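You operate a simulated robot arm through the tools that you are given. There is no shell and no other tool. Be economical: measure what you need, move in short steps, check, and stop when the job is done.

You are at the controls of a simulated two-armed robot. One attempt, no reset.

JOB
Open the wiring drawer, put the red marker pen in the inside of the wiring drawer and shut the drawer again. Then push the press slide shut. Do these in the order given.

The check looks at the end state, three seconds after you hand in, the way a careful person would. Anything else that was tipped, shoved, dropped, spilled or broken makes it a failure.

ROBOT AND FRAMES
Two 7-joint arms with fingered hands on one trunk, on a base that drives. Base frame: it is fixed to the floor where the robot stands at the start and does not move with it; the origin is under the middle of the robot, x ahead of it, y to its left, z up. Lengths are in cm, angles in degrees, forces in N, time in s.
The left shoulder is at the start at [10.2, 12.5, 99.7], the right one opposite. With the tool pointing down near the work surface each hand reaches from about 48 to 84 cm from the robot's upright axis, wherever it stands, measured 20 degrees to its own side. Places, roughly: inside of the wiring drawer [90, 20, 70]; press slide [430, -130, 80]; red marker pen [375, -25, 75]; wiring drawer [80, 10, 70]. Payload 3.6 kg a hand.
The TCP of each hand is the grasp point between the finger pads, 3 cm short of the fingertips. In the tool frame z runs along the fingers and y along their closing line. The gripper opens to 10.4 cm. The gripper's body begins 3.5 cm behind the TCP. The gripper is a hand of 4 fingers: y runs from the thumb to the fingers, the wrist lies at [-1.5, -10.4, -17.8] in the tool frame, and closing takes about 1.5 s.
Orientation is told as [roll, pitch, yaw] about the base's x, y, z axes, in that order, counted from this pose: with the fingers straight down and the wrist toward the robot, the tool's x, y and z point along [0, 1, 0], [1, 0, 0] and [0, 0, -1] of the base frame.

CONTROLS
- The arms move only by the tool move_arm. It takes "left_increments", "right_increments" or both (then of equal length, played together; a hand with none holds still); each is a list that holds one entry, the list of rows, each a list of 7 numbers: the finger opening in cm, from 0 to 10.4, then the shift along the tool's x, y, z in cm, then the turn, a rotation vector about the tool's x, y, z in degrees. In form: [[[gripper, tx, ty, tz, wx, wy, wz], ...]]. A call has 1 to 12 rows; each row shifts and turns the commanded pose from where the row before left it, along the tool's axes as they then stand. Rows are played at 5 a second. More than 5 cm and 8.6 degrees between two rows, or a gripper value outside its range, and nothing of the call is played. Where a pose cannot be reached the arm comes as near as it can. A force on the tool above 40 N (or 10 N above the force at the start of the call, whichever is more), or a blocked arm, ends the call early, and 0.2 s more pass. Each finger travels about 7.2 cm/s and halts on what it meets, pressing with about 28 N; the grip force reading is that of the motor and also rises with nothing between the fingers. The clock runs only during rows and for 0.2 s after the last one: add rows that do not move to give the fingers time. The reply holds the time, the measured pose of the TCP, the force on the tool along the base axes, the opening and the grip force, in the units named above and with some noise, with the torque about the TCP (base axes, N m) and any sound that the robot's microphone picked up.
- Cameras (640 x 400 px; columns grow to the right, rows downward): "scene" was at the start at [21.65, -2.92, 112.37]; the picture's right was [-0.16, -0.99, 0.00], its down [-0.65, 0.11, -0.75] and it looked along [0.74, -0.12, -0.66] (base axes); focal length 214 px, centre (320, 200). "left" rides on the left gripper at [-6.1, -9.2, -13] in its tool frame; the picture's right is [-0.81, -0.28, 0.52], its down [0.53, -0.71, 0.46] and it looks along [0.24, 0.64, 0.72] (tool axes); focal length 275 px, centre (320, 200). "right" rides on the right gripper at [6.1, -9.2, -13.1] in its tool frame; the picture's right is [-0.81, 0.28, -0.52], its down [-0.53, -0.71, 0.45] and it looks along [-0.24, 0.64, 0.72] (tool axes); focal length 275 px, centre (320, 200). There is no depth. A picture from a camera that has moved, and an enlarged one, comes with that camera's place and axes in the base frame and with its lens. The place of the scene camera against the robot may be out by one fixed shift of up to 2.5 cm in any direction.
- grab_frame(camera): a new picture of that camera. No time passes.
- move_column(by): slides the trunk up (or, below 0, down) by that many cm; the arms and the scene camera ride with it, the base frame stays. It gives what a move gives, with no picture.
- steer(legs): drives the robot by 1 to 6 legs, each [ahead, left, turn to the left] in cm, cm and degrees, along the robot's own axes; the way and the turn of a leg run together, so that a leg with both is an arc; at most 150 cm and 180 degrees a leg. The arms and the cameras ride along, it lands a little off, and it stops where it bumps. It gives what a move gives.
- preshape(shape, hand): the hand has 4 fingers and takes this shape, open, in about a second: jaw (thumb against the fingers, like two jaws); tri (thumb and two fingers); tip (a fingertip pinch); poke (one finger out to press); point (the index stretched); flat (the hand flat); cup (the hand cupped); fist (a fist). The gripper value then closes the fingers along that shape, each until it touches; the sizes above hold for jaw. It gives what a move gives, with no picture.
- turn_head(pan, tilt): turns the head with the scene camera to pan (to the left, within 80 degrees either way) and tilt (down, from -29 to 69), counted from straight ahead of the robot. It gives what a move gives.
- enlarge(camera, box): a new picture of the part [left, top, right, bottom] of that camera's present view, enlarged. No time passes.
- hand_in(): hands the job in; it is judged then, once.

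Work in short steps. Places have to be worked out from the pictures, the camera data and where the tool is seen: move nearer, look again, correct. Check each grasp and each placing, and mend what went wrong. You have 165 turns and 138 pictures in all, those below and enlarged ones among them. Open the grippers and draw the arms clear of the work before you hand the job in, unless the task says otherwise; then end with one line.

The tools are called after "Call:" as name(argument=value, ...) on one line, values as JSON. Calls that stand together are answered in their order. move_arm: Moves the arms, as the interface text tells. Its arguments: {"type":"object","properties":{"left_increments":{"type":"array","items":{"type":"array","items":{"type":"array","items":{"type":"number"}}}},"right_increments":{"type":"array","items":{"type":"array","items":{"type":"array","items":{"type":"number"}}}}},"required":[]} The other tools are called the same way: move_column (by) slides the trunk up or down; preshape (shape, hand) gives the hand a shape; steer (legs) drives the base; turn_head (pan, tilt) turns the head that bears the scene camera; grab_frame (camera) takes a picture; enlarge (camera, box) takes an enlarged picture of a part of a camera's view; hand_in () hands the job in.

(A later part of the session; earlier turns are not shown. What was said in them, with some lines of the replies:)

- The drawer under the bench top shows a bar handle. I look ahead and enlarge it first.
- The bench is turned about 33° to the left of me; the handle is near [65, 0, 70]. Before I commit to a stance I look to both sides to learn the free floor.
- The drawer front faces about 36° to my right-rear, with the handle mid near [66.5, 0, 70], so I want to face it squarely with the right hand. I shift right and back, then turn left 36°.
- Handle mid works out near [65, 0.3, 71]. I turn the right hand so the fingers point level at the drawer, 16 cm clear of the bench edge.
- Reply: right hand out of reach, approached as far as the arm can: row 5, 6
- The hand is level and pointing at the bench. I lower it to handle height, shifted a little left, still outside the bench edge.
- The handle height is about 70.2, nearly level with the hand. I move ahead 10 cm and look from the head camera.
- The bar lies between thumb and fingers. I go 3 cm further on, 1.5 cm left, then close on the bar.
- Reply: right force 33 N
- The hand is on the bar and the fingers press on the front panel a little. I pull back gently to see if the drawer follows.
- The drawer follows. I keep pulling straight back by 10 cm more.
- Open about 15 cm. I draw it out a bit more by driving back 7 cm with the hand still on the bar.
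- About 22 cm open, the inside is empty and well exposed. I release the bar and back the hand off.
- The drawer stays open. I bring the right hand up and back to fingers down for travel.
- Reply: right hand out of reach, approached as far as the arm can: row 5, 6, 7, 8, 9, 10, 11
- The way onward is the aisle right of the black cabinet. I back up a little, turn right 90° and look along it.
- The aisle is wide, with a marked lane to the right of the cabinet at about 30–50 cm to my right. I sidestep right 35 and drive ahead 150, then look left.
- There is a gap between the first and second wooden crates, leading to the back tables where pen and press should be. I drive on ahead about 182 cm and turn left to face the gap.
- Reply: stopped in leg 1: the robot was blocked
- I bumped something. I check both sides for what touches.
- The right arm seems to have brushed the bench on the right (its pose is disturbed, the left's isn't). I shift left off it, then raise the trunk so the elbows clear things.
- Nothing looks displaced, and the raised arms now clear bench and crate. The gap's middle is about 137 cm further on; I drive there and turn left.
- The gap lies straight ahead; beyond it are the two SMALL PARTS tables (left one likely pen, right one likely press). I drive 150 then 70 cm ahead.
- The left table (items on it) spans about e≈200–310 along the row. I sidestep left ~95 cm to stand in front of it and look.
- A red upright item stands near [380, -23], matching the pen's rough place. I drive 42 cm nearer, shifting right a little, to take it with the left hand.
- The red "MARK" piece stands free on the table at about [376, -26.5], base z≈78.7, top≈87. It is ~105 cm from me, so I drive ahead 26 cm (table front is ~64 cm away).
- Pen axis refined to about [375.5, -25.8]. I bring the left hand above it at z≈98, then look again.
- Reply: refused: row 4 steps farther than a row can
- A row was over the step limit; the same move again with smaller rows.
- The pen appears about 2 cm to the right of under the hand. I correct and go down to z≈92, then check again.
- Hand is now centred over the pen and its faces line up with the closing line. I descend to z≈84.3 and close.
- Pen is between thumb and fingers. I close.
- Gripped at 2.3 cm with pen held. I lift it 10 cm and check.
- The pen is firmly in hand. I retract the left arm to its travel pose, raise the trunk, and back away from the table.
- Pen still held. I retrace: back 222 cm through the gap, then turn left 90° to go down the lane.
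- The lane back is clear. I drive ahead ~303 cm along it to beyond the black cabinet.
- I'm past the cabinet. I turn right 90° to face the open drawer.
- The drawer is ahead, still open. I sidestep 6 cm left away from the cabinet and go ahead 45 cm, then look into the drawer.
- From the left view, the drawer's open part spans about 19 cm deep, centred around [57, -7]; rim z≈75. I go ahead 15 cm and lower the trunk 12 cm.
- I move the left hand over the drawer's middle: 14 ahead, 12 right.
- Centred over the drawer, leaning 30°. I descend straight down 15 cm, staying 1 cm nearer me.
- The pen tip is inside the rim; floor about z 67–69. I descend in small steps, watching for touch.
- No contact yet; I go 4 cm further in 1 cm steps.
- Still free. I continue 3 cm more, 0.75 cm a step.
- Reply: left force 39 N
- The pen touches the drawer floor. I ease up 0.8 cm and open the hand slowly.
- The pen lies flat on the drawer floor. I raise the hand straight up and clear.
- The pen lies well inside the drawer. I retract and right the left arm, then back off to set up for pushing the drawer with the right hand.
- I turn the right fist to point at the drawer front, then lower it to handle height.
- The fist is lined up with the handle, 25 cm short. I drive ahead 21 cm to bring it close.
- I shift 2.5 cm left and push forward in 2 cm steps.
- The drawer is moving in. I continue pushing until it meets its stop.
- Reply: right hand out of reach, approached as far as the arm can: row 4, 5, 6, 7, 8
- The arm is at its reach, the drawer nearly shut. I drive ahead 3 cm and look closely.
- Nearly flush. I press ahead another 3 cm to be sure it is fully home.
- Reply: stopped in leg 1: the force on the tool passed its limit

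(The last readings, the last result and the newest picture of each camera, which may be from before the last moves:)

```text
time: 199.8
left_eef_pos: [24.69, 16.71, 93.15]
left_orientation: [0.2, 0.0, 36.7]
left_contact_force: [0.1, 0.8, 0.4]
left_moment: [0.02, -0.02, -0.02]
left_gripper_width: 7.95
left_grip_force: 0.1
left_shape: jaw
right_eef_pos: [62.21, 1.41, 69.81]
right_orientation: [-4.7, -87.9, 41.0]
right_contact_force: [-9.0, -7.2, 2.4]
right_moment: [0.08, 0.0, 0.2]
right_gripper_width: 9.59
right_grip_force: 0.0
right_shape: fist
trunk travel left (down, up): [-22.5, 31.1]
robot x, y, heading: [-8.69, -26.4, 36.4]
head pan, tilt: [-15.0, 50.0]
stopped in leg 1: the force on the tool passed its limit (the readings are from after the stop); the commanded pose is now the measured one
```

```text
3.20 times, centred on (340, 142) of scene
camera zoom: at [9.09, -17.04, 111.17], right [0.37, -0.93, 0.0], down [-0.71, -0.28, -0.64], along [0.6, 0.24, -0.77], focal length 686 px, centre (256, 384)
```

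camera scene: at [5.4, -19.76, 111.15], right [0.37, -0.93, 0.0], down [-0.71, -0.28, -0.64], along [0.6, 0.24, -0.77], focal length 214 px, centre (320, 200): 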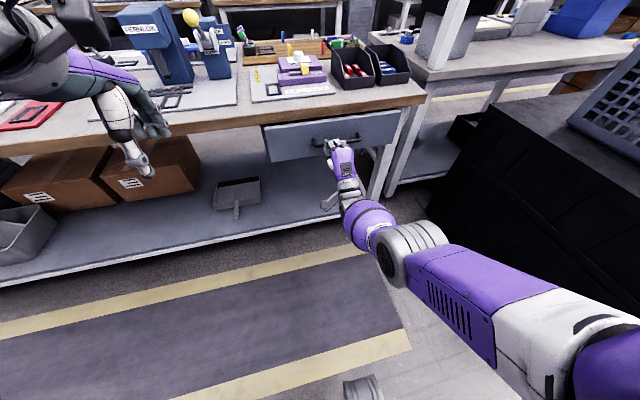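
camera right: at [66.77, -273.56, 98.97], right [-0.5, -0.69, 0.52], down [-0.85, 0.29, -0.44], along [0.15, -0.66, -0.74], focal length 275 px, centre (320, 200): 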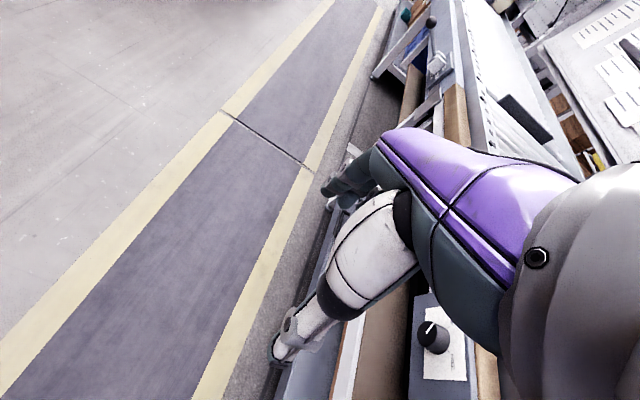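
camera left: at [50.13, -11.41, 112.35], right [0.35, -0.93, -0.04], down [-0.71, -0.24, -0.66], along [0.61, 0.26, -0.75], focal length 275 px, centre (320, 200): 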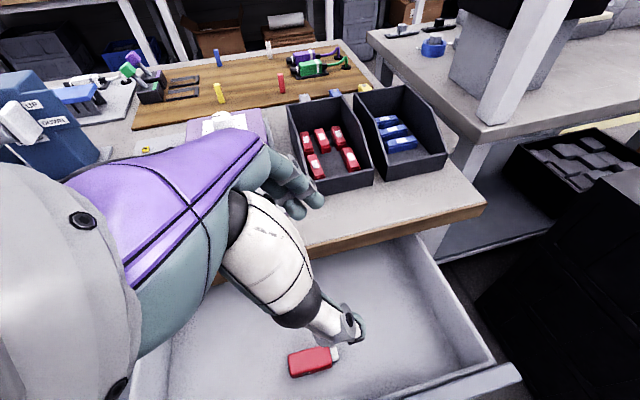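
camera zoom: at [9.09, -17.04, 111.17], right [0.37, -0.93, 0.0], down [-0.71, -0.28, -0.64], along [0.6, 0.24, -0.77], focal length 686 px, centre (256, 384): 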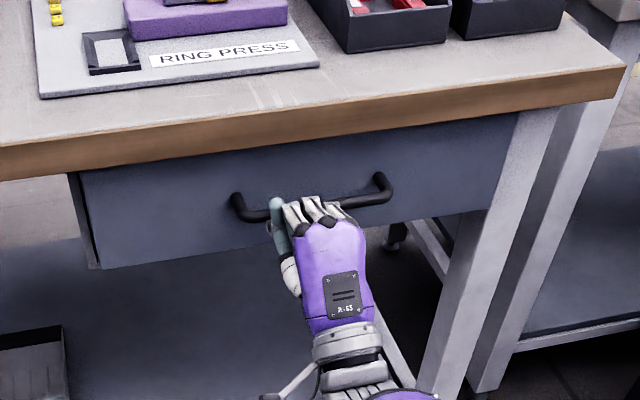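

Force stop: the drawer is home. Before withdrawing I check that no finger is hooked behind the bar.

Call:
grab_frame(camera="right")

Call:
enlarge(camera="scene", box=[300, 120, 370, 170])

```text
51 pictures are left
camera right: at [47.96, -1.51, 61.04], right [0.07, -0.95, 0.3], down [0.66, -0.18, -0.73], along [0.74, 0.25, 0.62], focal length 275 px, centre (320, 200)
```

right: 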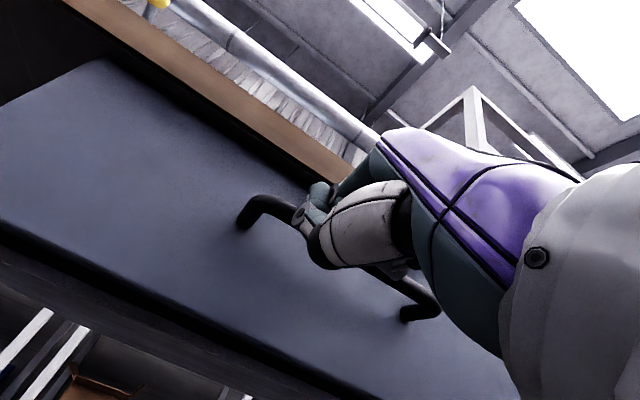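

```text
8.00 times, centred on (335, 145) of scene
camera zoom: at [9.09, -17.04, 111.17], right [0.37, -0.93, 0.0], down [-0.71, -0.28, -0.64], along [0.6, 0.24, -0.77], focal length 1716 px, centre (200, 640)
```

zoom: 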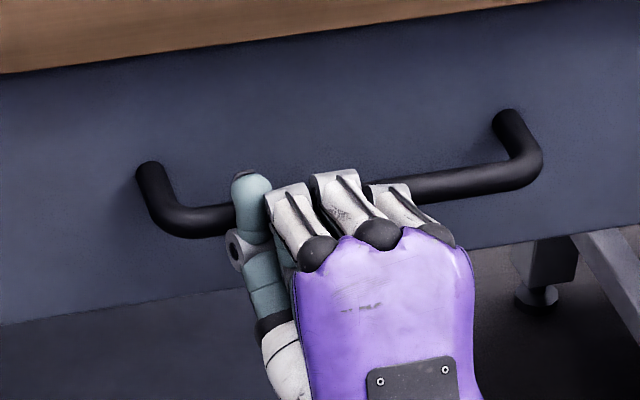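

The thumb lies before the bar, not behind it. I back off and check that the drawer stays shut.

Call:
steer(legs=[[-8, 0, 0]])

Call:
enlarge(camera="scene", box=[240, 80, 440, 205])

```text
time: 200.8
left_eef_pos: [18.38, 12.13, 93.25]
left_orientation: [0.0, -0.1, 36.5]
left_contact_force: [-0.5, 0.2, 0.4]
left_moment: [-0.01, -0.04, 0.0]
left_gripper_width: 7.99
left_grip_force: 0.0
left_shape: jaw
right_eef_pos: [55.93, -3.48, 69.79]
right_orientation: [-4.5, -87.8, 40.8]
right_contact_force: [-1.0, 0.2, 0.3]
right_moment: [-0.05, 0.02, -0.04]
right_gripper_width: 0.0
right_grip_force: 0.1
right_shape: fist
trunk travel left (down, up): [-22.5, 31.1]
robot x, y, heading: [-14.74, -31.41, 36.6]
head pan, tilt: [-15.0, 50.0]
```

```text
3.20 times, centred on (340, 142) of scene
camera zoom: at [2.76, -21.79, 111.16], right [0.37, -0.93, 0.0], down [-0.71, -0.28, -0.64], along [0.6, 0.24, -0.77], focal length 686 px, centre (256, 384)
```

zoom: 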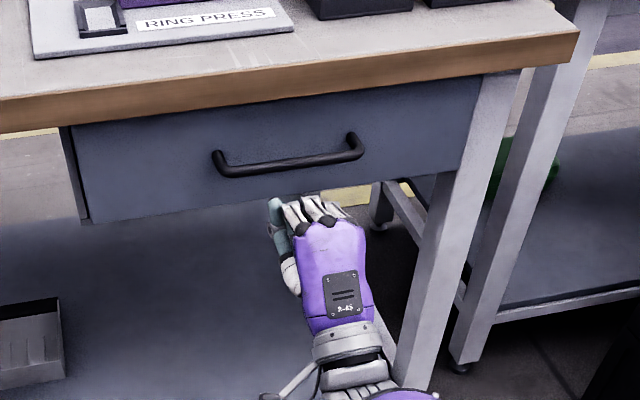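

The drawer is shut with the pen inside. Now for the press: I back off, raise the right hand, and raise the trunk for travel.

Call:
steer(legs=[[-26, 0, 0]])

Call:
move_arm(right_increments=[[[0, 0, 3, -4, 0, 0, 0], [0, 0, 3, -4, 0, 0, 0], [0, 0, 3, -4, 0, 0, 0], [0, 0, 3, -4, 0, 0, 0], [0, 0, 3, -4, 8, 0, 0], [0, 0, 0, 0, 8, 0, 0], [0, 0, 0, 0, 8, 0, 0], [0, 0, 0, 0, 8, 0, 0], [0, 0, 0, 0, 8, 0, 0], [0, 0, 0, 0, 8, 0, 0], [0, 0, 0, 0, 8, 0, 0], [0, 0, 0, 0, 8, 0, 0]]])

Call:
move_arm(right_increments=[[[0, 0, 0, 0, 8, 0, 0], [0, 0, 0, 0, 8, 0, 0], [0, 0, 0, 0, 8, 0, 0], [0, 0, 0, 0, 0, 0, 0]]])

Call:
move_column(by=20)

```text
time: 202.7
left_eef_pos: [-3.09, -3.6, 93.3]
left_orientation: [0.2, 0.0, 36.9]
left_contact_force: [0.4, -0.6, -0.7]
left_moment: [0.0, 0.04, -0.01]
left_gripper_width: 7.98
left_grip_force: 0.1
left_shape: jaw
right_eef_pos: [34.6, -18.77, 69.74]
right_orientation: [-4.5, -87.9, 41.0]
right_contact_force: [-0.8, 0.6, -0.4]
right_moment: [-0.01, 0.04, 0.04]
right_gripper_width: 0.0
right_grip_force: 0.0
right_shape: fist
trunk travel left (down, up): [-22.5, 31.1]
robot x, y, heading: [-36.24, -47.0, 36.9]
head pan, tilt: [-15.0, 50.0]
```

```text
time: 205.3
left_eef_pos: [-3.08, -3.61, 93.12]
left_orientation: [0.1, 0.0, 37.1]
left_contact_force: [-0.4, -0.4, -0.7]
left_moment: [0.02, -0.02, 0.03]
left_gripper_width: 7.94
left_grip_force: 0.0
left_shape: jaw
right_eef_pos: [19.05, -30.3, 85.51]
right_orientation: [-0.2, -23.8, 36.8]
right_contact_force: [-0.2, -1.0, -0.6]
right_moment: [0.01, -0.03, -0.01]
right_gripper_width: 0.02
right_grip_force: 0.0
right_shape: fist
trunk travel left (down, up): [-22.5, 31.1]
robot x, y, heading: [-36.08, -47.06, 37.4]
head pan, tilt: [-15.0, 50.0]
```

```text
time: 206.3
left_eef_pos: [-2.97, -3.66, 93.24]
left_orientation: [0.1, 0.1, 37.1]
left_contact_force: [0.6, -0.4, 0.6]
left_moment: [-0.03, -0.03, 0.05]
left_gripper_width: 7.95
left_grip_force: 0.1
left_shape: jaw
right_eef_pos: [19.12, -30.36, 85.49]
right_orientation: [-0.2, 0.3, 36.6]
right_contact_force: [-0.2, 1.3, 0.1]
right_moment: [-0.01, 0.01, 0.01]
right_gripper_width: 0.0
right_grip_force: 0.0
right_shape: fist
trunk travel left (down, up): [-22.5, 31.1]
robot x, y, heading: [-35.89, -46.93, 36.8]
head pan, tilt: [-15.0, 50.0]
```

```text
time: 208.5
left_eef_pos: [-3.09, -3.67, 113.22]
left_orientation: [0.1, 0.1, 37.0]
left_contact_force: [-0.5, 0.5, -0.8]
left_moment: [-0.02, 0.01, -0.04]
left_gripper_width: 7.97
left_grip_force: 0.1
left_shape: jaw
right_eef_pos: [18.98, -30.37, 105.4]
right_orientation: [-0.1, 0.1, 36.7]
right_contact_force: [-0.1, -0.2, -0.1]
right_moment: [-0.01, 0.0, 0.02]
right_gripper_width: 0.0
right_grip_force: 0.1
right_shape: fist
trunk travel left (down, up): [-42.5, 11.1]
robot x, y, heading: [-36.39, -46.95, 36.9]
head pan, tilt: [-15.0, 50.0]
```

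I retrace the known route: turn right, sidestep into the lane, drive ~338 cm along, turn left to the gap.

Call:
steer(legs=[[0, 0, -90], [0, -26, 0], [113, 0, 0], [113, 0, 0], [112, 0, 0]])

```text
time: 230.3
left_eef_pos: [184.69, -370.14, 113.2]
left_orientation: [0.2, 0.0, -53.7]
left_contact_force: [-0.3, -0.3, 0.5]
left_moment: [0.0, 0.01, 0.01]
left_gripper_width: 7.98
left_grip_force: 0.0
left_shape: jaw
right_eef_pos: [157.84, -392.07, 105.51]
right_orientation: [-0.3, 0.2, -53.8]
right_contact_force: [0.2, 0.3, -0.9]
right_moment: [-0.02, -0.01, 0.03]
right_gripper_width: 0.02
right_grip_force: 0.1
right_shape: fist
trunk travel left (down, up): [-42.5, 11.1]
robot x, y, heading: [141.75, -336.53, -53.9]
head pan, tilt: [-15.0, 50.0]
```

No bumps. I turn left 91° and drive through the gap to the tables.

Call:
steer(legs=[[0, 0, 90.8], [115, 0, 0], [115, 0, 0]])

Call:
turn_head(pan=0, tilt=35)

Call:
grab_frame(camera="scene")

Call:
enlarge(camera="scene", box=[220, 120, 500, 240])

```text
time: 245.5
left_eef_pos: [361.22, -156.44, 113.1]
left_orientation: [0.0, 0.1, 35.5]
left_contact_force: [-0.1, -0.1, -0.8]
left_moment: [0.03, 0.03, 0.0]
left_gripper_width: 7.98
left_grip_force: 0.1
left_shape: jaw
right_eef_pos: [382.61, -183.52, 105.42]
right_orientation: [-0.3, 0.2, 35.1]
right_contact_force: [0.3, 0.4, 0.3]
right_moment: [0.02, 0.01, 0.04]
right_gripper_width: 0.0
right_grip_force: 0.0
right_shape: fist
trunk travel left (down, up): [-42.5, 11.1]
robot x, y, heading: [327.23, -199.02, 35.7]
head pan, tilt: [-15.0, 50.0]
```

```text
time: 246.3
left_eef_pos: [361.26, -156.23, 113.29]
left_orientation: [0.1, 0.0, 35.5]
left_contact_force: [-0.5, -0.2, 0.5]
left_moment: [-0.01, 0.01, -0.03]
left_gripper_width: 7.98
left_grip_force: 0.1
left_shape: jaw
right_eef_pos: [382.55, -183.45, 105.49]
right_orientation: [-0.2, 0.3, 35.2]
right_contact_force: [0.1, 0.1, 0.4]
right_moment: [0.0, 0.0, 0.02]
right_gripper_width: 0.0
right_grip_force: 0.0
right_shape: fist
trunk travel left (down, up): [-42.5, 11.1]
robot x, y, heading: [327.35, -198.74, 35.6]
head pan, tilt: [0.0, 35.0]
```

```text
48 pictures are left
camera scene: at [340.87, -190.2, 133.49], right [0.58, -0.81, 0.0], down [-0.47, -0.33, -0.82], along [0.67, 0.47, -0.57], focal length 214 px, centre (320, 200)
```

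scene: 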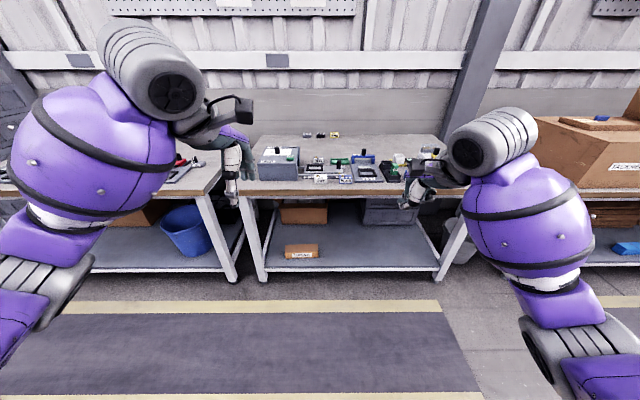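

```text
2.29 times, centred on (360, 180) of scene
camera zoom: at [340.87, -190.2, 133.49], right [0.58, -0.81, 0.0], down [-0.47, -0.33, -0.82], along [0.67, 0.47, -0.57], focal length 490 px, centre (229, 246)
```

zoom: 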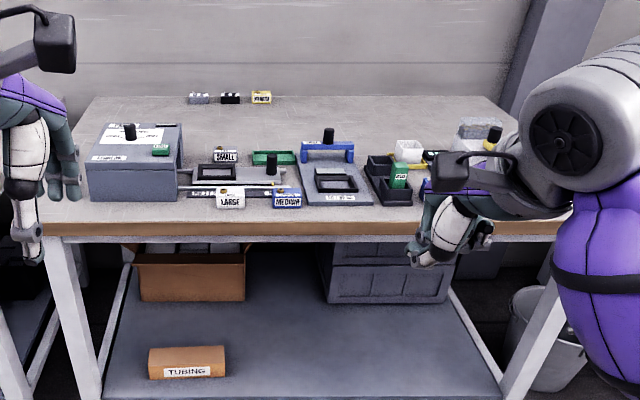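

The press is the grey box at left with a slide sticking out to its right on two rails (knob on it); it must be pushed left into the box. I drive nearer to see it well.

Call:
steer(legs=[[48, 0, 1.3]])

Call:
turn_head(pan=-5, tilt=50)

Call:
enlarge(camera="scene", box=[200, 80, 440, 230])

Call:
grab_frame(camera="right")

Call:
grab_frame(camera="left")

```text
time: 249.2
left_eef_pos: [399.1, -126.38, 113.32]
left_orientation: [0.0, 0.0, 37.1]
left_contact_force: [0.1, -0.1, 0.4]
left_moment: [0.0, 0.01, 0.0]
left_gripper_width: 7.96
left_grip_force: 0.1
left_shape: jaw
right_eef_pos: [421.25, -153.1, 105.49]
right_orientation: [-0.2, 0.2, 37.0]
right_contact_force: [-0.2, 0.2, -0.8]
right_moment: [0.0, -0.03, -0.01]
right_gripper_width: 0.0
right_grip_force: 0.0
right_shape: fist
trunk travel left (down, up): [-42.5, 11.1]
robot x, y, heading: [366.01, -170.07, 37.2]
head pan, tilt: [0.0, 35.0]
```

```text
time: 250.0
left_eef_pos: [399.02, -126.42, 113.29]
left_orientation: [0.1, 0.1, 37.2]
left_contact_force: [-0.2, 0.0, 0.7]
left_moment: [-0.03, 0.02, 0.0]
left_gripper_width: 7.95
left_grip_force: 0.1
left_shape: jaw
right_eef_pos: [421.21, -153.05, 105.56]
right_orientation: [-0.2, 0.2, 36.8]
right_contact_force: [0.3, -0.7, 0.0]
right_moment: [0.01, 0.03, 0.01]
right_gripper_width: 0.0
right_grip_force: 0.1
right_shape: fist
trunk travel left (down, up): [-42.5, 11.1]
robot x, y, heading: [366.11, -170.34, 37.3]
head pan, tilt: [-5.0, 50.0]
```

```text
2.67 times, centred on (320, 155) of scene
camera zoom: at [379.14, -162.23, 131.33], right [0.53, -0.85, 0.0], down [-0.65, -0.41, -0.64], along [0.54, 0.34, -0.77], focal length 572 px, centre (320, 320)
```

zoom: 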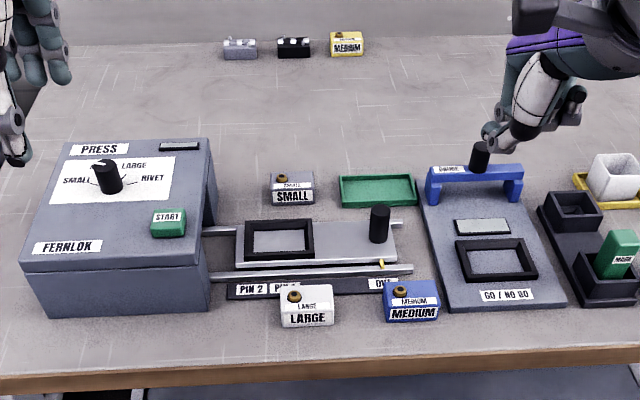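

```text
45 pictures are left
camera right: at [410.34, -153.5, 118.52], right [0.71, -0.48, 0.52], down [-0.25, -0.86, -0.45], along [0.66, 0.19, -0.73], focal length 275 px, centre (320, 200)
```

right: 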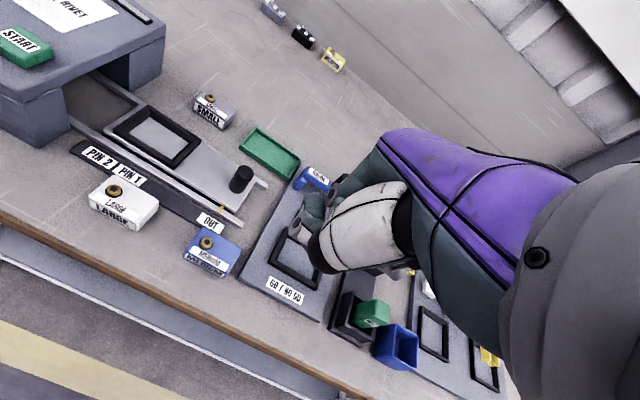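

```text
44 pictures are left
camera left: at [395.45, -136.9, 126.31], right [0.27, -0.81, -0.52], down [-0.89, -0.01, -0.45], along [0.36, 0.58, -0.72], focal length 275 px, centre (320, 200)
```

left: 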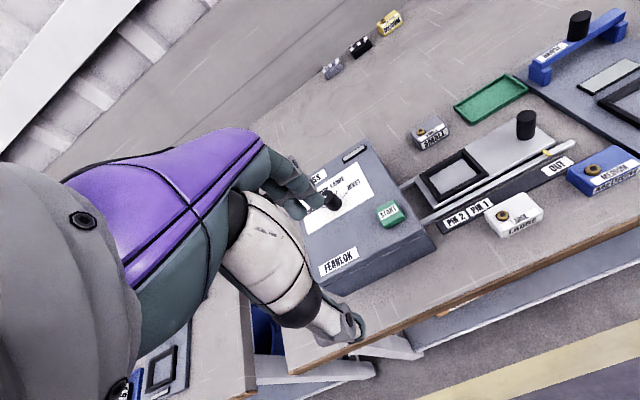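

The knob on the slide is at about [429.5, -138], top z≈87.5, plate ≈81.5; the slide goes left (toward PIN 1/2) into the press. I'll push the knob from its right with closed fingers: shape jaw, close, lower the trunk 8 cm, and move over the spot right of the knob.

Call:
preshape(shape="jaw", hand="right")

Call:
move_column(by=-8)

Call:
move_arm(right_increments=[[[0, 0, 2.5, 0, 0, 0, 0], [0, 0, 2.6, 0, 0, 0, 0], [0, 0, 2.6, 0, 0, 0, 0], [0, 0, 2.6, 0, 0, 0, 0], [0, 0, 2.6, 0, 0, 0, 0], [0, 0.5, 2.6, 0, 0, 0, 0], [0, 0, 0, 0, 0, 0, 0], [0, 0, 0, 0, 0, 0, 0]]])

Call:
enlarge(camera="scene", box=[200, 80, 440, 230])

Call:
grab_frame(camera="right")

```text
time: 250.9
left_eef_pos: [399.04, -126.39, 113.19]
left_orientation: [0.1, 0.1, 37.1]
left_contact_force: [0.1, -0.5, 0.5]
left_moment: [-0.01, -0.01, 0.01]
left_gripper_width: 7.98
left_grip_force: 0.0
left_shape: jaw
right_eef_pos: [421.11, -153.14, 105.49]
right_orientation: [-0.2, 0.2, 36.9]
right_contact_force: [0.3, 1.2, -0.8]
right_moment: [-0.01, 0.0, -0.05]
right_gripper_width: 10.34
right_grip_force: 0.0
right_shape: jaw
trunk travel left (down, up): [-42.5, 11.1]
robot x, y, heading: [365.94, -170.22, 37.1]
head pan, tilt: [-5.0, 50.0]
```

```text
time: 252.0
left_eef_pos: [399.04, -126.38, 105.19]
left_orientation: [0.1, 0.0, 37.2]
left_contact_force: [-0.6, 0.4, -0.9]
left_moment: [0.04, -0.04, -0.04]
left_gripper_width: 7.97
left_grip_force: 0.0
left_shape: jaw
right_eef_pos: [421.1, -153.02, 97.58]
right_orientation: [-0.2, 0.1, 36.9]
right_contact_force: [0.1, -1.0, 0.3]
right_moment: [0.01, 0.0, 0.0]
right_gripper_width: 10.34
right_grip_force: 0.1
right_shape: jaw
trunk travel left (down, up): [-34.5, 19.1]
robot x, y, heading: [366.13, -169.97, 37.1]
head pan, tilt: [-5.0, 50.0]
```

```text
time: 253.8
left_eef_pos: [399.15, -126.39, 105.25]
left_orientation: [0.1, 0.1, 37.2]
left_contact_force: [0.7, -0.5, 0.5]
left_moment: [-0.03, 0.03, 0.02]
left_gripper_width: 7.97
left_grip_force: 0.2
left_shape: jaw
right_eef_pos: [433.31, -143.48, 97.56]
right_orientation: [-0.1, 0.1, 36.8]
right_contact_force: [0.3, 0.6, -1.0]
right_moment: [-0.02, 0.0, 0.03]
right_gripper_width: 0.0
right_grip_force: 28.1
right_shape: jaw
trunk travel left (down, up): [-34.5, 19.1]
robot x, y, heading: [366.03, -169.91, 37.0]
head pan, tilt: [-5.0, 50.0]
```

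```text
2.67 times, centred on (320, 155) of scene
camera zoom: at [380.88, -160.9, 123.03], right [0.53, -0.85, 0.0], down [-0.65, -0.41, -0.64], along [0.54, 0.34, -0.77], focal length 572 px, centre (320, 320)
```

zoom: 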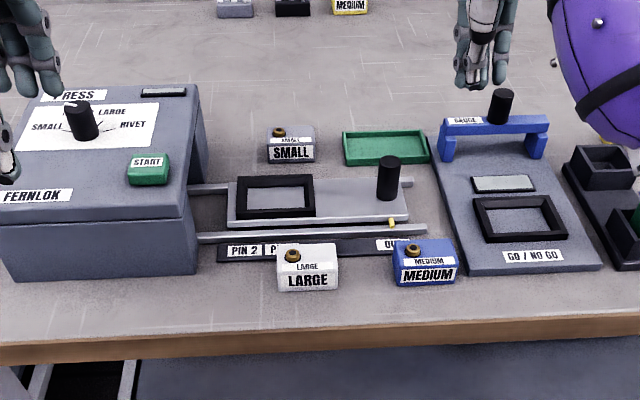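

```text
42 pictures are left
camera right: at [422.45, -143.85, 110.61], right [0.71, -0.48, 0.52], down [-0.25, -0.86, -0.45], along [0.66, 0.19, -0.73], focal length 275 px, centre (320, 200)
```

right: 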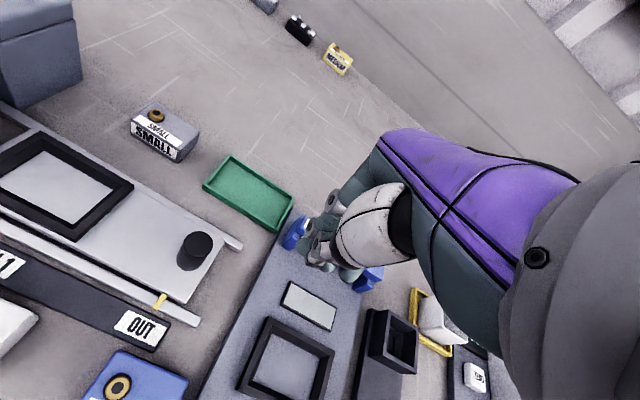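

By the right camera the knob is about 6.5 cm left and 0.5 cm ahead of the TCP; the blue bridge is ~6 cm further ahead. I shift 1 cm left and lower to z≈90 to check clearance.

Call:
move_arm(right_increments=[[[0, 1, 0.3, 1.5, 0, 0, 0], [0, 0, 0, 3, 0, 0, 0], [0, 0, 0, 3, 0, 0, 0], [0, 0, 0, 0, 0, 0, 0]]])

Call:
enlarge(camera="scene", box=[280, 80, 440, 200])

Call:
grab_frame(camera="right")

```text
time: 254.8
left_eef_pos: [398.97, -126.41, 105.17]
left_orientation: [0.2, 0.0, 37.3]
left_contact_force: [0.9, 0.8, 0.1]
left_moment: [0.0, -0.02, 0.01]
left_gripper_width: 7.97
left_grip_force: 0.0
left_shape: jaw
right_eef_pos: [432.74, -142.67, 90.03]
right_orientation: [-0.2, 0.0, 36.9]
right_contact_force: [-0.7, 0.3, 0.2]
right_moment: [0.0, 0.0, -0.02]
right_gripper_width: 0.0
right_grip_force: 28.3
right_shape: jaw
trunk travel left (down, up): [-34.5, 19.1]
robot x, y, heading: [366.04, -170.23, 37.3]
head pan, tilt: [-5.0, 50.0]
```

```text
3.33 times, centred on (360, 140) of scene
camera zoom: at [380.87, -160.92, 123.04], right [0.53, -0.85, 0.0], down [-0.65, -0.41, -0.64], along [0.54, 0.34, -0.77], focal length 715 px, centre (187, 400)
```

zoom: 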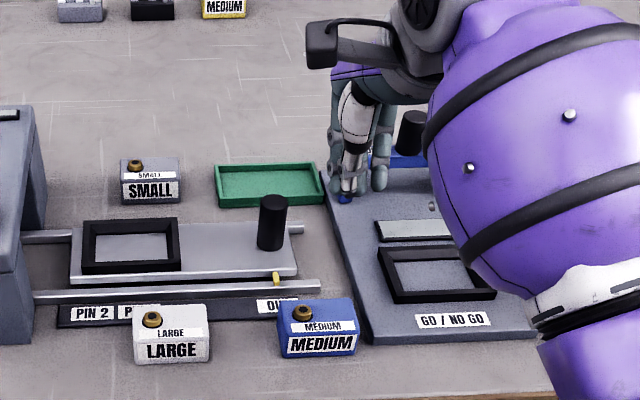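

```text
40 pictures are left
camera right: at [422.0, -143.14, 103.04], right [0.71, -0.48, 0.52], down [-0.25, -0.86, -0.45], along [0.66, 0.19, -0.73], focal length 275 px, centre (320, 200)
```

right: 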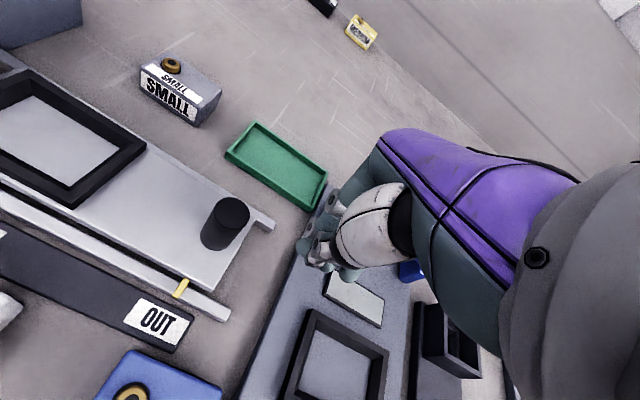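

Knob is 6.2 cm left and aligned fore-aft; bridge is clear. I descend to z≈85.7 and then push left slowly.

Call:
move_arm(right_increments=[[[0, 0, 0, 1.5, 0, 0, 0], [0, 0, 0, 1.5, 0, 0, 0], [0, 0, 0, 1.3, 0, 0, 0], [0, 0, 0, 0, 0, 0, 0]]])

Call:
move_arm(right_increments=[[[0, 1, 0, 0, 0, 0, 0], [0, 1, 0, 0, 0, 0, 0], [0, 1, 0, 0, 0, 0, 0], [0, 1, 0, 0, 0, 0, 0], [0, 1, 0, 0, 0, 0, 0], [0, 0, 0, 0, 0, 0, 0]]])

Call:
enlarge(camera="scene", box=[200, 80, 440, 230])

Call:
grab_frame(camera="right")

```text
time: 255.8
left_eef_pos: [398.93, -126.49, 105.15]
left_orientation: [0.0, 0.1, 37.3]
left_contact_force: [0.6, 0.1, 1.1]
left_moment: [0.02, 0.0, -0.03]
left_gripper_width: 7.96
left_grip_force: 0.1
left_shape: jaw
right_eef_pos: [433.0, -142.46, 85.5]
right_orientation: [-0.1, 0.2, 36.9]
right_contact_force: [0.1, -0.1, 0.3]
right_moment: [0.04, 0.02, 0.01]
right_gripper_width: 0.01
right_grip_force: 28.1
right_shape: jaw
trunk travel left (down, up): [-34.5, 19.1]
robot x, y, heading: [365.94, -170.18, 37.2]
head pan, tilt: [-5.0, 50.0]
```

```text
time: 257.2
left_eef_pos: [398.89, -126.47, 105.16]
left_orientation: [0.2, 0.1, 37.2]
left_contact_force: [0.1, -0.3, -0.4]
left_moment: [-0.01, -0.01, 0.0]
left_gripper_width: 7.97
left_grip_force: 0.0
left_shape: jaw
right_eef_pos: [429.91, -138.31, 85.54]
right_orientation: [-0.1, 0.2, 36.8]
right_contact_force: [0.9, 0.6, 0.9]
right_moment: [-0.01, 0.02, -0.04]
right_gripper_width: 0.0
right_grip_force: 27.9
right_shape: jaw
trunk travel left (down, up): [-34.5, 19.1]
robot x, y, heading: [366.51, -169.86, 37.1]
head pan, tilt: [-5.0, 50.0]
```

```text
2.67 times, centred on (320, 155) of scene
camera zoom: at [380.89, -160.92, 123.03], right [0.53, -0.85, 0.0], down [-0.65, -0.41, -0.64], along [0.54, 0.34, -0.77], focal length 572 px, centre (320, 320)
```

zoom: 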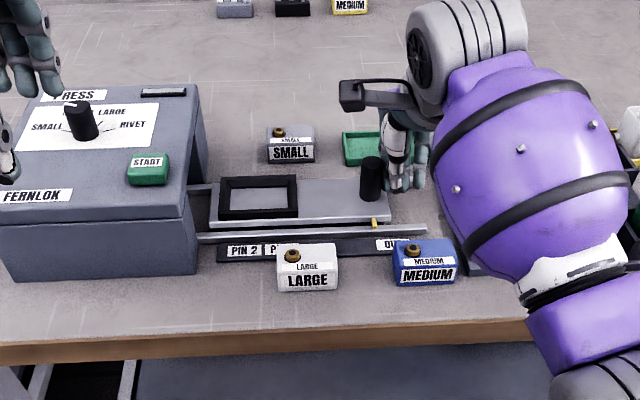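

```text
38 pictures are left
camera right: at [419.01, -138.84, 98.61], right [0.71, -0.48, 0.52], down [-0.25, -0.86, -0.45], along [0.66, 0.19, -0.73], focal length 275 px, centre (320, 200)
```

right: 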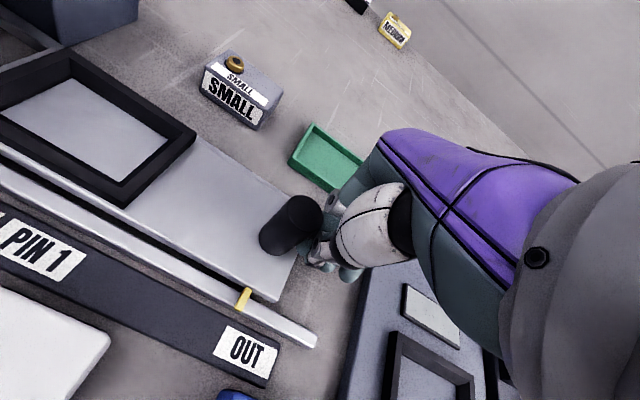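

The slide follows the push nicely. I push on to the left, 10 cm more in small steps.

Call:
move_arm(right_increments=[[[0, 1, 0, 0, 0, 0, 0], [0, 1, 0, 0, 0, 0, 0], [0, 1, 0, 0, 0, 0, 0], [0, 1, 0, 0, 0, 0, 0], [0, 1, 0, 0, 0, 0, 0], [0, 1, 0, 0, 0, 0, 0], [0, 1, 0, 0, 0, 0, 0], [0, 1, 0, 0, 0, 0, 0], [0, 1, 0, 0, 0, 0, 0], [0, 1, 0, 0, 0, 0, 0], [0, 0, 0, 0, 0, 0, 0]]])

Call:
enlarge(camera="scene", box=[200, 80, 440, 230])

Call:
grab_frame(camera="right")

```text
time: 259.6
left_eef_pos: [398.94, -126.41, 105.21]
left_orientation: [0.1, 0.1, 37.2]
left_contact_force: [0.1, 0.2, -0.1]
left_moment: [0.03, 0.03, 0.01]
left_gripper_width: 7.98
left_grip_force: 0.2
left_shape: jaw
right_eef_pos: [423.93, -130.37, 85.61]
right_orientation: [-0.2, 0.3, 37.0]
right_contact_force: [-0.6, 0.3, -0.4]
right_moment: [0.02, 0.01, 0.01]
right_gripper_width: 0.0
right_grip_force: 28.2
right_shape: jaw
trunk travel left (down, up): [-34.5, 19.1]
robot x, y, heading: [366.08, -170.23, 37.0]
head pan, tilt: [-5.0, 50.0]
```

```text
2.67 times, centred on (320, 155) of scene
camera zoom: at [380.89, -160.92, 123.03], right [0.53, -0.85, 0.0], down [-0.65, -0.41, -0.64], along [0.54, 0.34, -0.77], focal length 572 px, centre (320, 320)
```

zoom: 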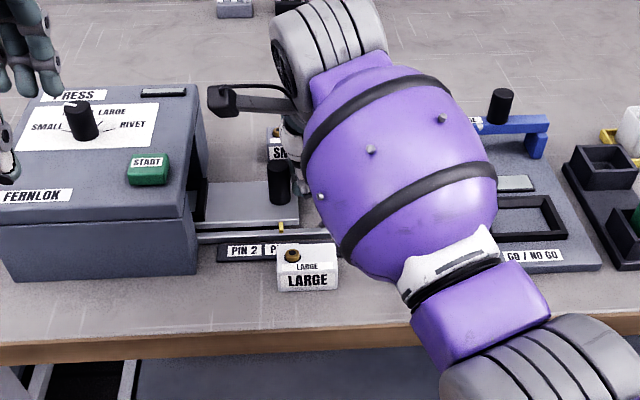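

```text
36 pictures are left
camera right: at [413.11, -130.87, 98.56], right [0.71, -0.48, 0.52], down [-0.25, -0.86, -0.45], along [0.66, 0.19, -0.73], focal length 275 px, centre (320, 200)
```

right: 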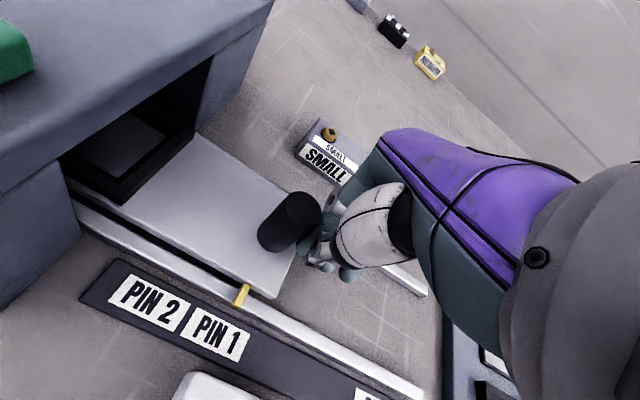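

Slide is most of the way in; clearances to SMALL block fine. I keep pushing until a stop is felt.

Call:
move_arm(right_increments=[[[0, 1, 0, 0, 0, 0, 0], [0, 1, 0, 0, 0, 0, 0], [0, 1, 0, 0, 0, 0, 0], [0, 1, 0, 0, 0, 0, 0], [0, 1, 0, 0, 0, 0, 0], [0, 0, 0, 0, 0, 0, 0]]])

Call:
grab_frame(camera="right")

```text
time: 261.0
left_eef_pos: [399.08, -126.64, 105.28]
left_orientation: [0.2, 0.1, 37.2]
left_contact_force: [1.5, -0.6, -0.3]
left_moment: [0.0, -0.03, -0.01]
left_gripper_width: 7.99
left_grip_force: 0.0
left_shape: jaw
right_eef_pos: [421.21, -126.89, 85.56]
right_orientation: [-0.2, 0.1, 36.6]
right_contact_force: [10.5, -15.7, 1.3]
right_moment: [-0.08, -0.02, -0.09]
right_gripper_width: 0.02
right_grip_force: 27.9
right_shape: jaw
trunk travel left (down, up): [-34.5, 19.1]
robot x, y, heading: [366.24, -169.69, 37.0]
head pan, tilt: [-5.0, 50.0]
```

```text
35 pictures are left
camera right: at [410.47, -127.22, 98.6], right [0.7, -0.48, 0.52], down [-0.25, -0.86, -0.45], along [0.66, 0.18, -0.73], focal length 275 px, centre (320, 200)
```

right: 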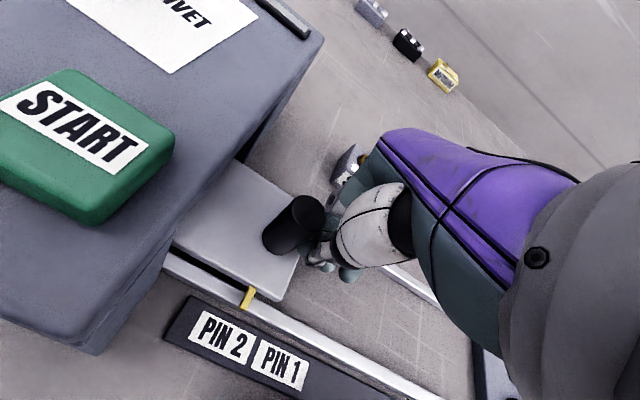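

The pointer is at PIN 2 and ~19 N resist – looks like the end stop. I press a little further to confirm it moves no more.

Call:
move_arm(right_increments=[[[0, 0.5, 0, 0, 0, 0, 0], [0, 0.5, 0, 0, 0, 0, 0], [0, 0.4, 0, 0, 0, 0, 0], [0, 0, 0, 0, 0, 0, 0]]])

Call:
grab_frame(camera="right")

```text
time: 261.6
left_eef_pos: [399.12, -126.54, 105.23]
left_orientation: [0.2, 0.0, 37.1]
left_contact_force: [-0.3, 0.2, 0.1]
left_moment: [-0.01, 0.01, -0.01]
left_gripper_width: 7.98
left_grip_force: 0.1
left_shape: jaw
right_eef_pos: [421.5, -126.74, 85.55]
right_orientation: [-1.1, 0.1, 35.8]
right_contact_force: [6.2, -12.8, 2.5]
right_moment: [-0.02, -0.02, -0.05]
right_gripper_width: 0.01
right_grip_force: 27.6
right_shape: jaw
trunk travel left (down, up): [-34.5, 19.1]
robot x, y, heading: [365.67, -169.94, 37.0]
head pan, tilt: [-5.0, 50.0]
stopped in row 2 (right hand): the force on the tool passed its limit (the readings are from after the stop); the commanded pose is now the measured one
```

```text
34 pictures are left
camera right: at [410.46, -126.78, 98.43], right [0.69, -0.49, 0.53], down [-0.26, -0.86, -0.44], along [0.67, 0.17, -0.72], focal length 275 px, centre (320, 200)
```

right: 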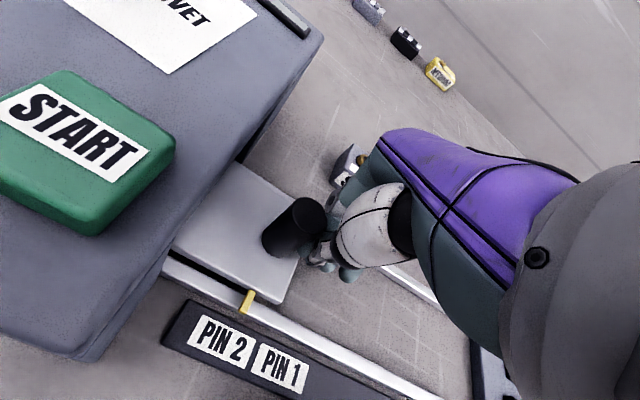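

Firm end stop: the slide is shut. I ease right 1.5 cm, rise straight up, and look.

Call:
move_arm(right_increments=[[[0, -0.8, 0, 0, 0, 0, 0], [0, -0.8, 0, 0, 0, 0, 0], [0, 0, 0, -2, 0, 0, 0], [0, 0, 0, -4, 0, 0, 0], [0, 0, 0, -4, 0, 0, 0], [0, 0, 0, -4, 0, 0, 0], [0, 0, -4, 0, 0, 0, 0], [0, -1, -4, 0, 0, 0, 0], [0, -1, -4, 0, 0, 0, 0], [0, 0, 0, 0, 0, 0, 0]]])

Call:
grab_frame(camera="scene")

```text
time: 263.8
left_eef_pos: [398.98, -126.5, 105.15]
left_orientation: [0.0, 0.2, 37.1]
left_contact_force: [-0.3, 0.6, 0.2]
left_moment: [0.02, 0.01, 0.0]
left_gripper_width: 7.96
left_grip_force: 0.2
left_shape: jaw
right_eef_pos: [413.43, -136.25, 99.82]
right_orientation: [-0.8, 0.3, 36.2]
right_contact_force: [0.7, 0.3, -0.5]
right_moment: [-0.04, -0.02, 0.0]
right_gripper_width: 0.0
right_grip_force: 28.0
right_shape: jaw
trunk travel left (down, up): [-34.5, 19.1]
robot x, y, heading: [365.85, -169.75, 37.3]
head pan, tilt: [-5.0, 50.0]
```

```text
33 pictures are left
camera scene: at [380.95, -160.96, 123.03], right [0.53, -0.85, 0.0], down [-0.65, -0.41, -0.64], along [0.54, 0.34, -0.77], focal length 214 px, centre (320, 200)
```

scene: 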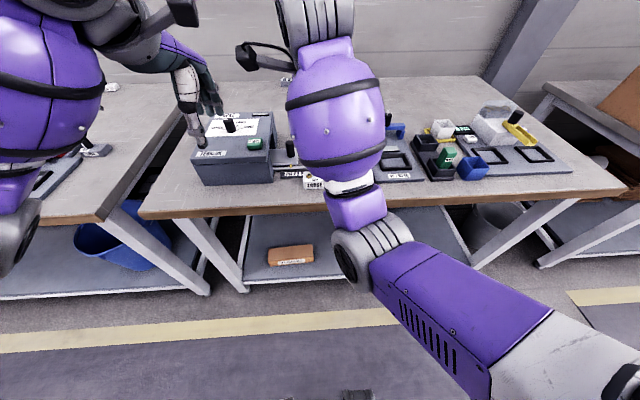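

Slide released. I raise the trunk, back away from the table, open the hand and inspect everything.

Call:
move_column(by=8)

Call:
steer(legs=[[-35, 0, 0]])

Call:
move_arm(right_increments=[[[10.4, 0, 0, 0, 0, 0, 0], [10.4, 0, 0, 0, 0, 0, 0], [10.4, 0, 0, 0, 0, 0, 0], [10.4, 0, 0, 0, 0, 0, 0], [10.4, 0, 0, 0, 0, 0, 0], [10.4, 0, 0, 0, 0, 0, 0], [10.4, 0, 0, 0, 0, 0, 0]]], left_increments=[[[10.4, 0, 0, 0, 0, 0, 0], [10.4, 0, 0, 0, 0, 0, 0], [10.4, 0, 0, 0, 0, 0, 0], [10.4, 0, 0, 0, 0, 0, 0], [10.4, 0, 0, 0, 0, 0, 0], [10.4, 0, 0, 0, 0, 0, 0], [10.4, 0, 0, 0, 0, 0, 0]]])

Call:
turn_head(pan=0, tilt=35)

Call:
enlarge(camera="scene", box=[200, 110, 440, 240])

Call:
grab_frame(camera="right")

```text
time: 265.0
left_eef_pos: [399.15, -126.58, 113.12]
left_orientation: [0.1, 0.0, 37.0]
left_contact_force: [-0.8, 0.6, 0.8]
left_moment: [-0.01, 0.01, 0.02]
left_gripper_width: 7.94
left_grip_force: 0.0
left_shape: jaw
right_eef_pos: [413.6, -136.2, 107.55]
right_orientation: [-0.9, 0.3, 36.2]
right_contact_force: [-0.1, 0.6, -0.5]
right_moment: [0.0, 0.01, -0.01]
right_gripper_width: 0.0
right_grip_force: 28.1
right_shape: jaw
trunk travel left (down, up): [-42.5, 11.1]
robot x, y, heading: [365.8, -170.05, 37.0]
head pan, tilt: [-5.0, 50.0]
```

```text
time: 267.2
left_eef_pos: [371.46, -147.44, 113.26]
left_orientation: [0.1, 0.0, 37.1]
left_contact_force: [0.0, 0.3, 0.0]
left_moment: [-0.02, -0.01, 0.0]
left_gripper_width: 7.97
left_grip_force: 0.1
left_shape: jaw
right_eef_pos: [385.87, -157.04, 107.6]
right_orientation: [-1.0, 0.2, 36.2]
right_contact_force: [0.1, 0.0, -0.5]
right_moment: [0.01, 0.0, -0.01]
right_gripper_width: 0.03
right_grip_force: 27.9
right_shape: jaw
trunk travel left (down, up): [-42.5, 11.1]
robot x, y, heading: [338.64, -191.15, 37.1]
head pan, tilt: [-5.0, 50.0]
```

```text
time: 268.9
left_eef_pos: [371.46, -147.42, 113.18]
left_orientation: [0.1, 0.0, 37.1]
left_contact_force: [0.4, 0.2, -0.2]
left_moment: [-0.01, 0.02, 0.01]
left_gripper_width: 10.38
left_grip_force: 0.1
left_shape: jaw
right_eef_pos: [385.93, -157.07, 107.66]
right_orientation: [-0.9, 0.2, 36.2]
right_contact_force: [0.6, -0.8, -0.1]
right_moment: [-0.02, 0.02, -0.02]
right_gripper_width: 10.38
right_grip_force: 0.1
right_shape: jaw
trunk travel left (down, up): [-42.5, 11.1]
robot x, y, heading: [338.59, -191.07, 36.9]
head pan, tilt: [-5.0, 50.0]
```

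```text
time: 269.6
left_eef_pos: [371.51, -147.44, 113.12]
left_orientation: [0.1, 0.2, 37.0]
left_contact_force: [0.3, -0.2, 0.6]
left_moment: [-0.01, 0.01, 0.03]
left_gripper_width: 10.38
left_grip_force: 0.1
left_shape: jaw
right_eef_pos: [385.88, -156.97, 107.69]
right_orientation: [-0.8, 0.3, 36.1]
right_contact_force: [0.0, 0.2, -0.1]
right_moment: [-0.06, -0.02, -0.02]
right_gripper_width: 10.39
right_grip_force: 0.1
right_shape: jaw
trunk travel left (down, up): [-42.5, 11.1]
robot x, y, heading: [338.74, -190.9, 37.2]
head pan, tilt: [0.0, 35.0]
```

```text
2.67 times, centred on (320, 175) of scene
camera zoom: at [352.09, -181.94, 133.49], right [0.6, -0.8, 0.0], down [-0.46, -0.35, -0.82], along [0.65, 0.49, -0.57], focal length 572 px, centre (320, 267)
```

zoom: 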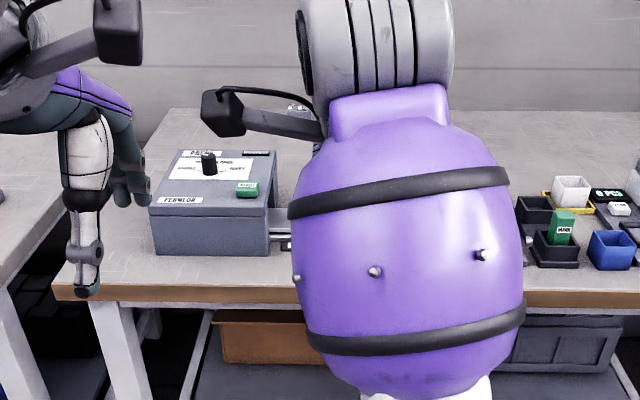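

```text
31 pictures are left
camera right: at [374.98, -157.24, 120.57], right [0.7, -0.48, 0.53], down [-0.26, -0.86, -0.44], along [0.67, 0.17, -0.72], focal length 275 px, centre (320, 200)
```

right: 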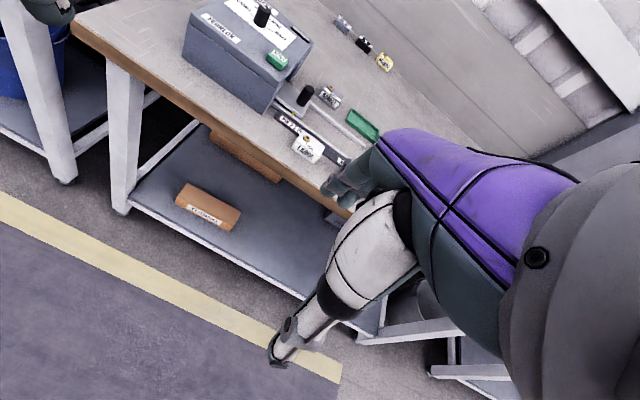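

Slide is in; my arm hides part of the table. I move the right hand aside to the right and check the blocks.

Call:
move_arm(right_increments=[[[10.4, -4, 0, 0, 0, 0, 0], [10.4, -4, 0, 0, 0, 0, 0], [10.4, -4, 0, 0, 0, 0, 0], [10.4, -4, 0, 0, 0, 0, 0], [10.4, 0, 0, 0, 0, 0, 0]]])

Call:
enlarge(camera="scene", box=[220, 120, 420, 240])

Call:
enlarge(camera="right", box=[80, 0, 400, 200])

```text
time: 270.8
left_eef_pos: [371.42, -147.4, 113.33]
left_orientation: [0.1, 0.1, 37.1]
left_contact_force: [0.5, -0.2, -0.7]
left_moment: [0.03, 0.02, 0.0]
left_gripper_width: 10.37
left_grip_force: 0.0
left_shape: jaw
right_eef_pos: [395.13, -170.12, 107.83]
right_orientation: [-0.9, 0.2, 36.2]
right_contact_force: [0.5, -0.6, 0.1]
right_moment: [0.05, 0.01, 0.0]
right_gripper_width: 10.37
right_grip_force: 0.1
right_shape: jaw
trunk travel left (down, up): [-42.5, 11.1]
robot x, y, heading: [338.21, -190.97, 37.2]
head pan, tilt: [0.0, 35.0]
```

```text
3.20 times, centred on (320, 180) of scene
camera zoom: at [352.07, -181.91, 133.49], right [0.6, -0.8, 0.0], down [-0.46, -0.35, -0.82], along [0.65, 0.49, -0.57], focal length 686 px, centre (320, 264)
```

zoom: 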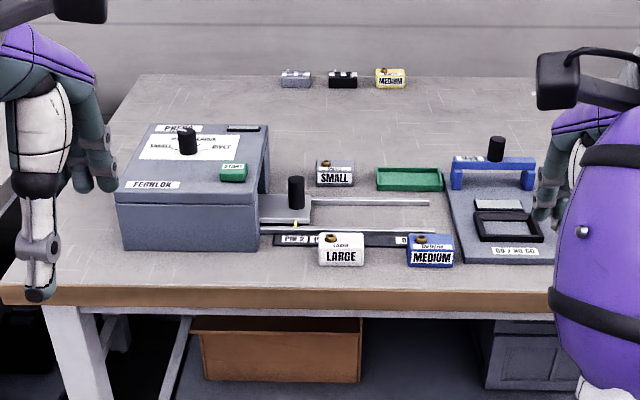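

```text
2.00 times, centred on (240, 100) of right
camera zoom: at [384.26, -170.27, 120.73], right [0.7, -0.48, 0.53], down [-0.26, -0.86, -0.44], along [0.67, 0.17, -0.72], focal length 551 px, centre (480, 400)
```

zoom: 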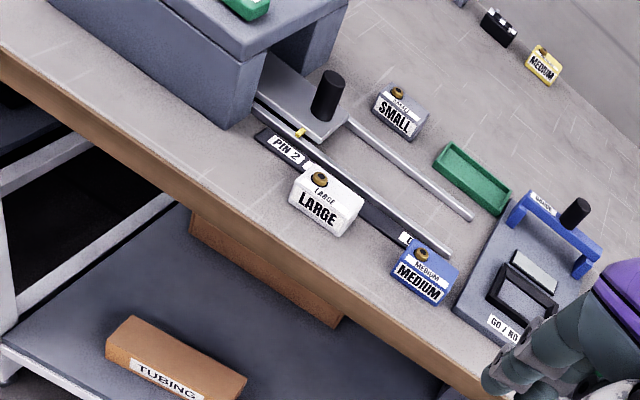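

The slide is home at its stop with every other block standing as before, the drawer was left shut with the pen inside, and the hands are open and clear. I hand in.

Call:
hand_in()

```text
The job is handed in.
```

I put the red marker pen in the wiring drawer, shut the drawer, then pushed the press slide to its end stop and handed the job in. On the way to the pen my right arm brushed the conveyor bench; I saw nothing there moved.
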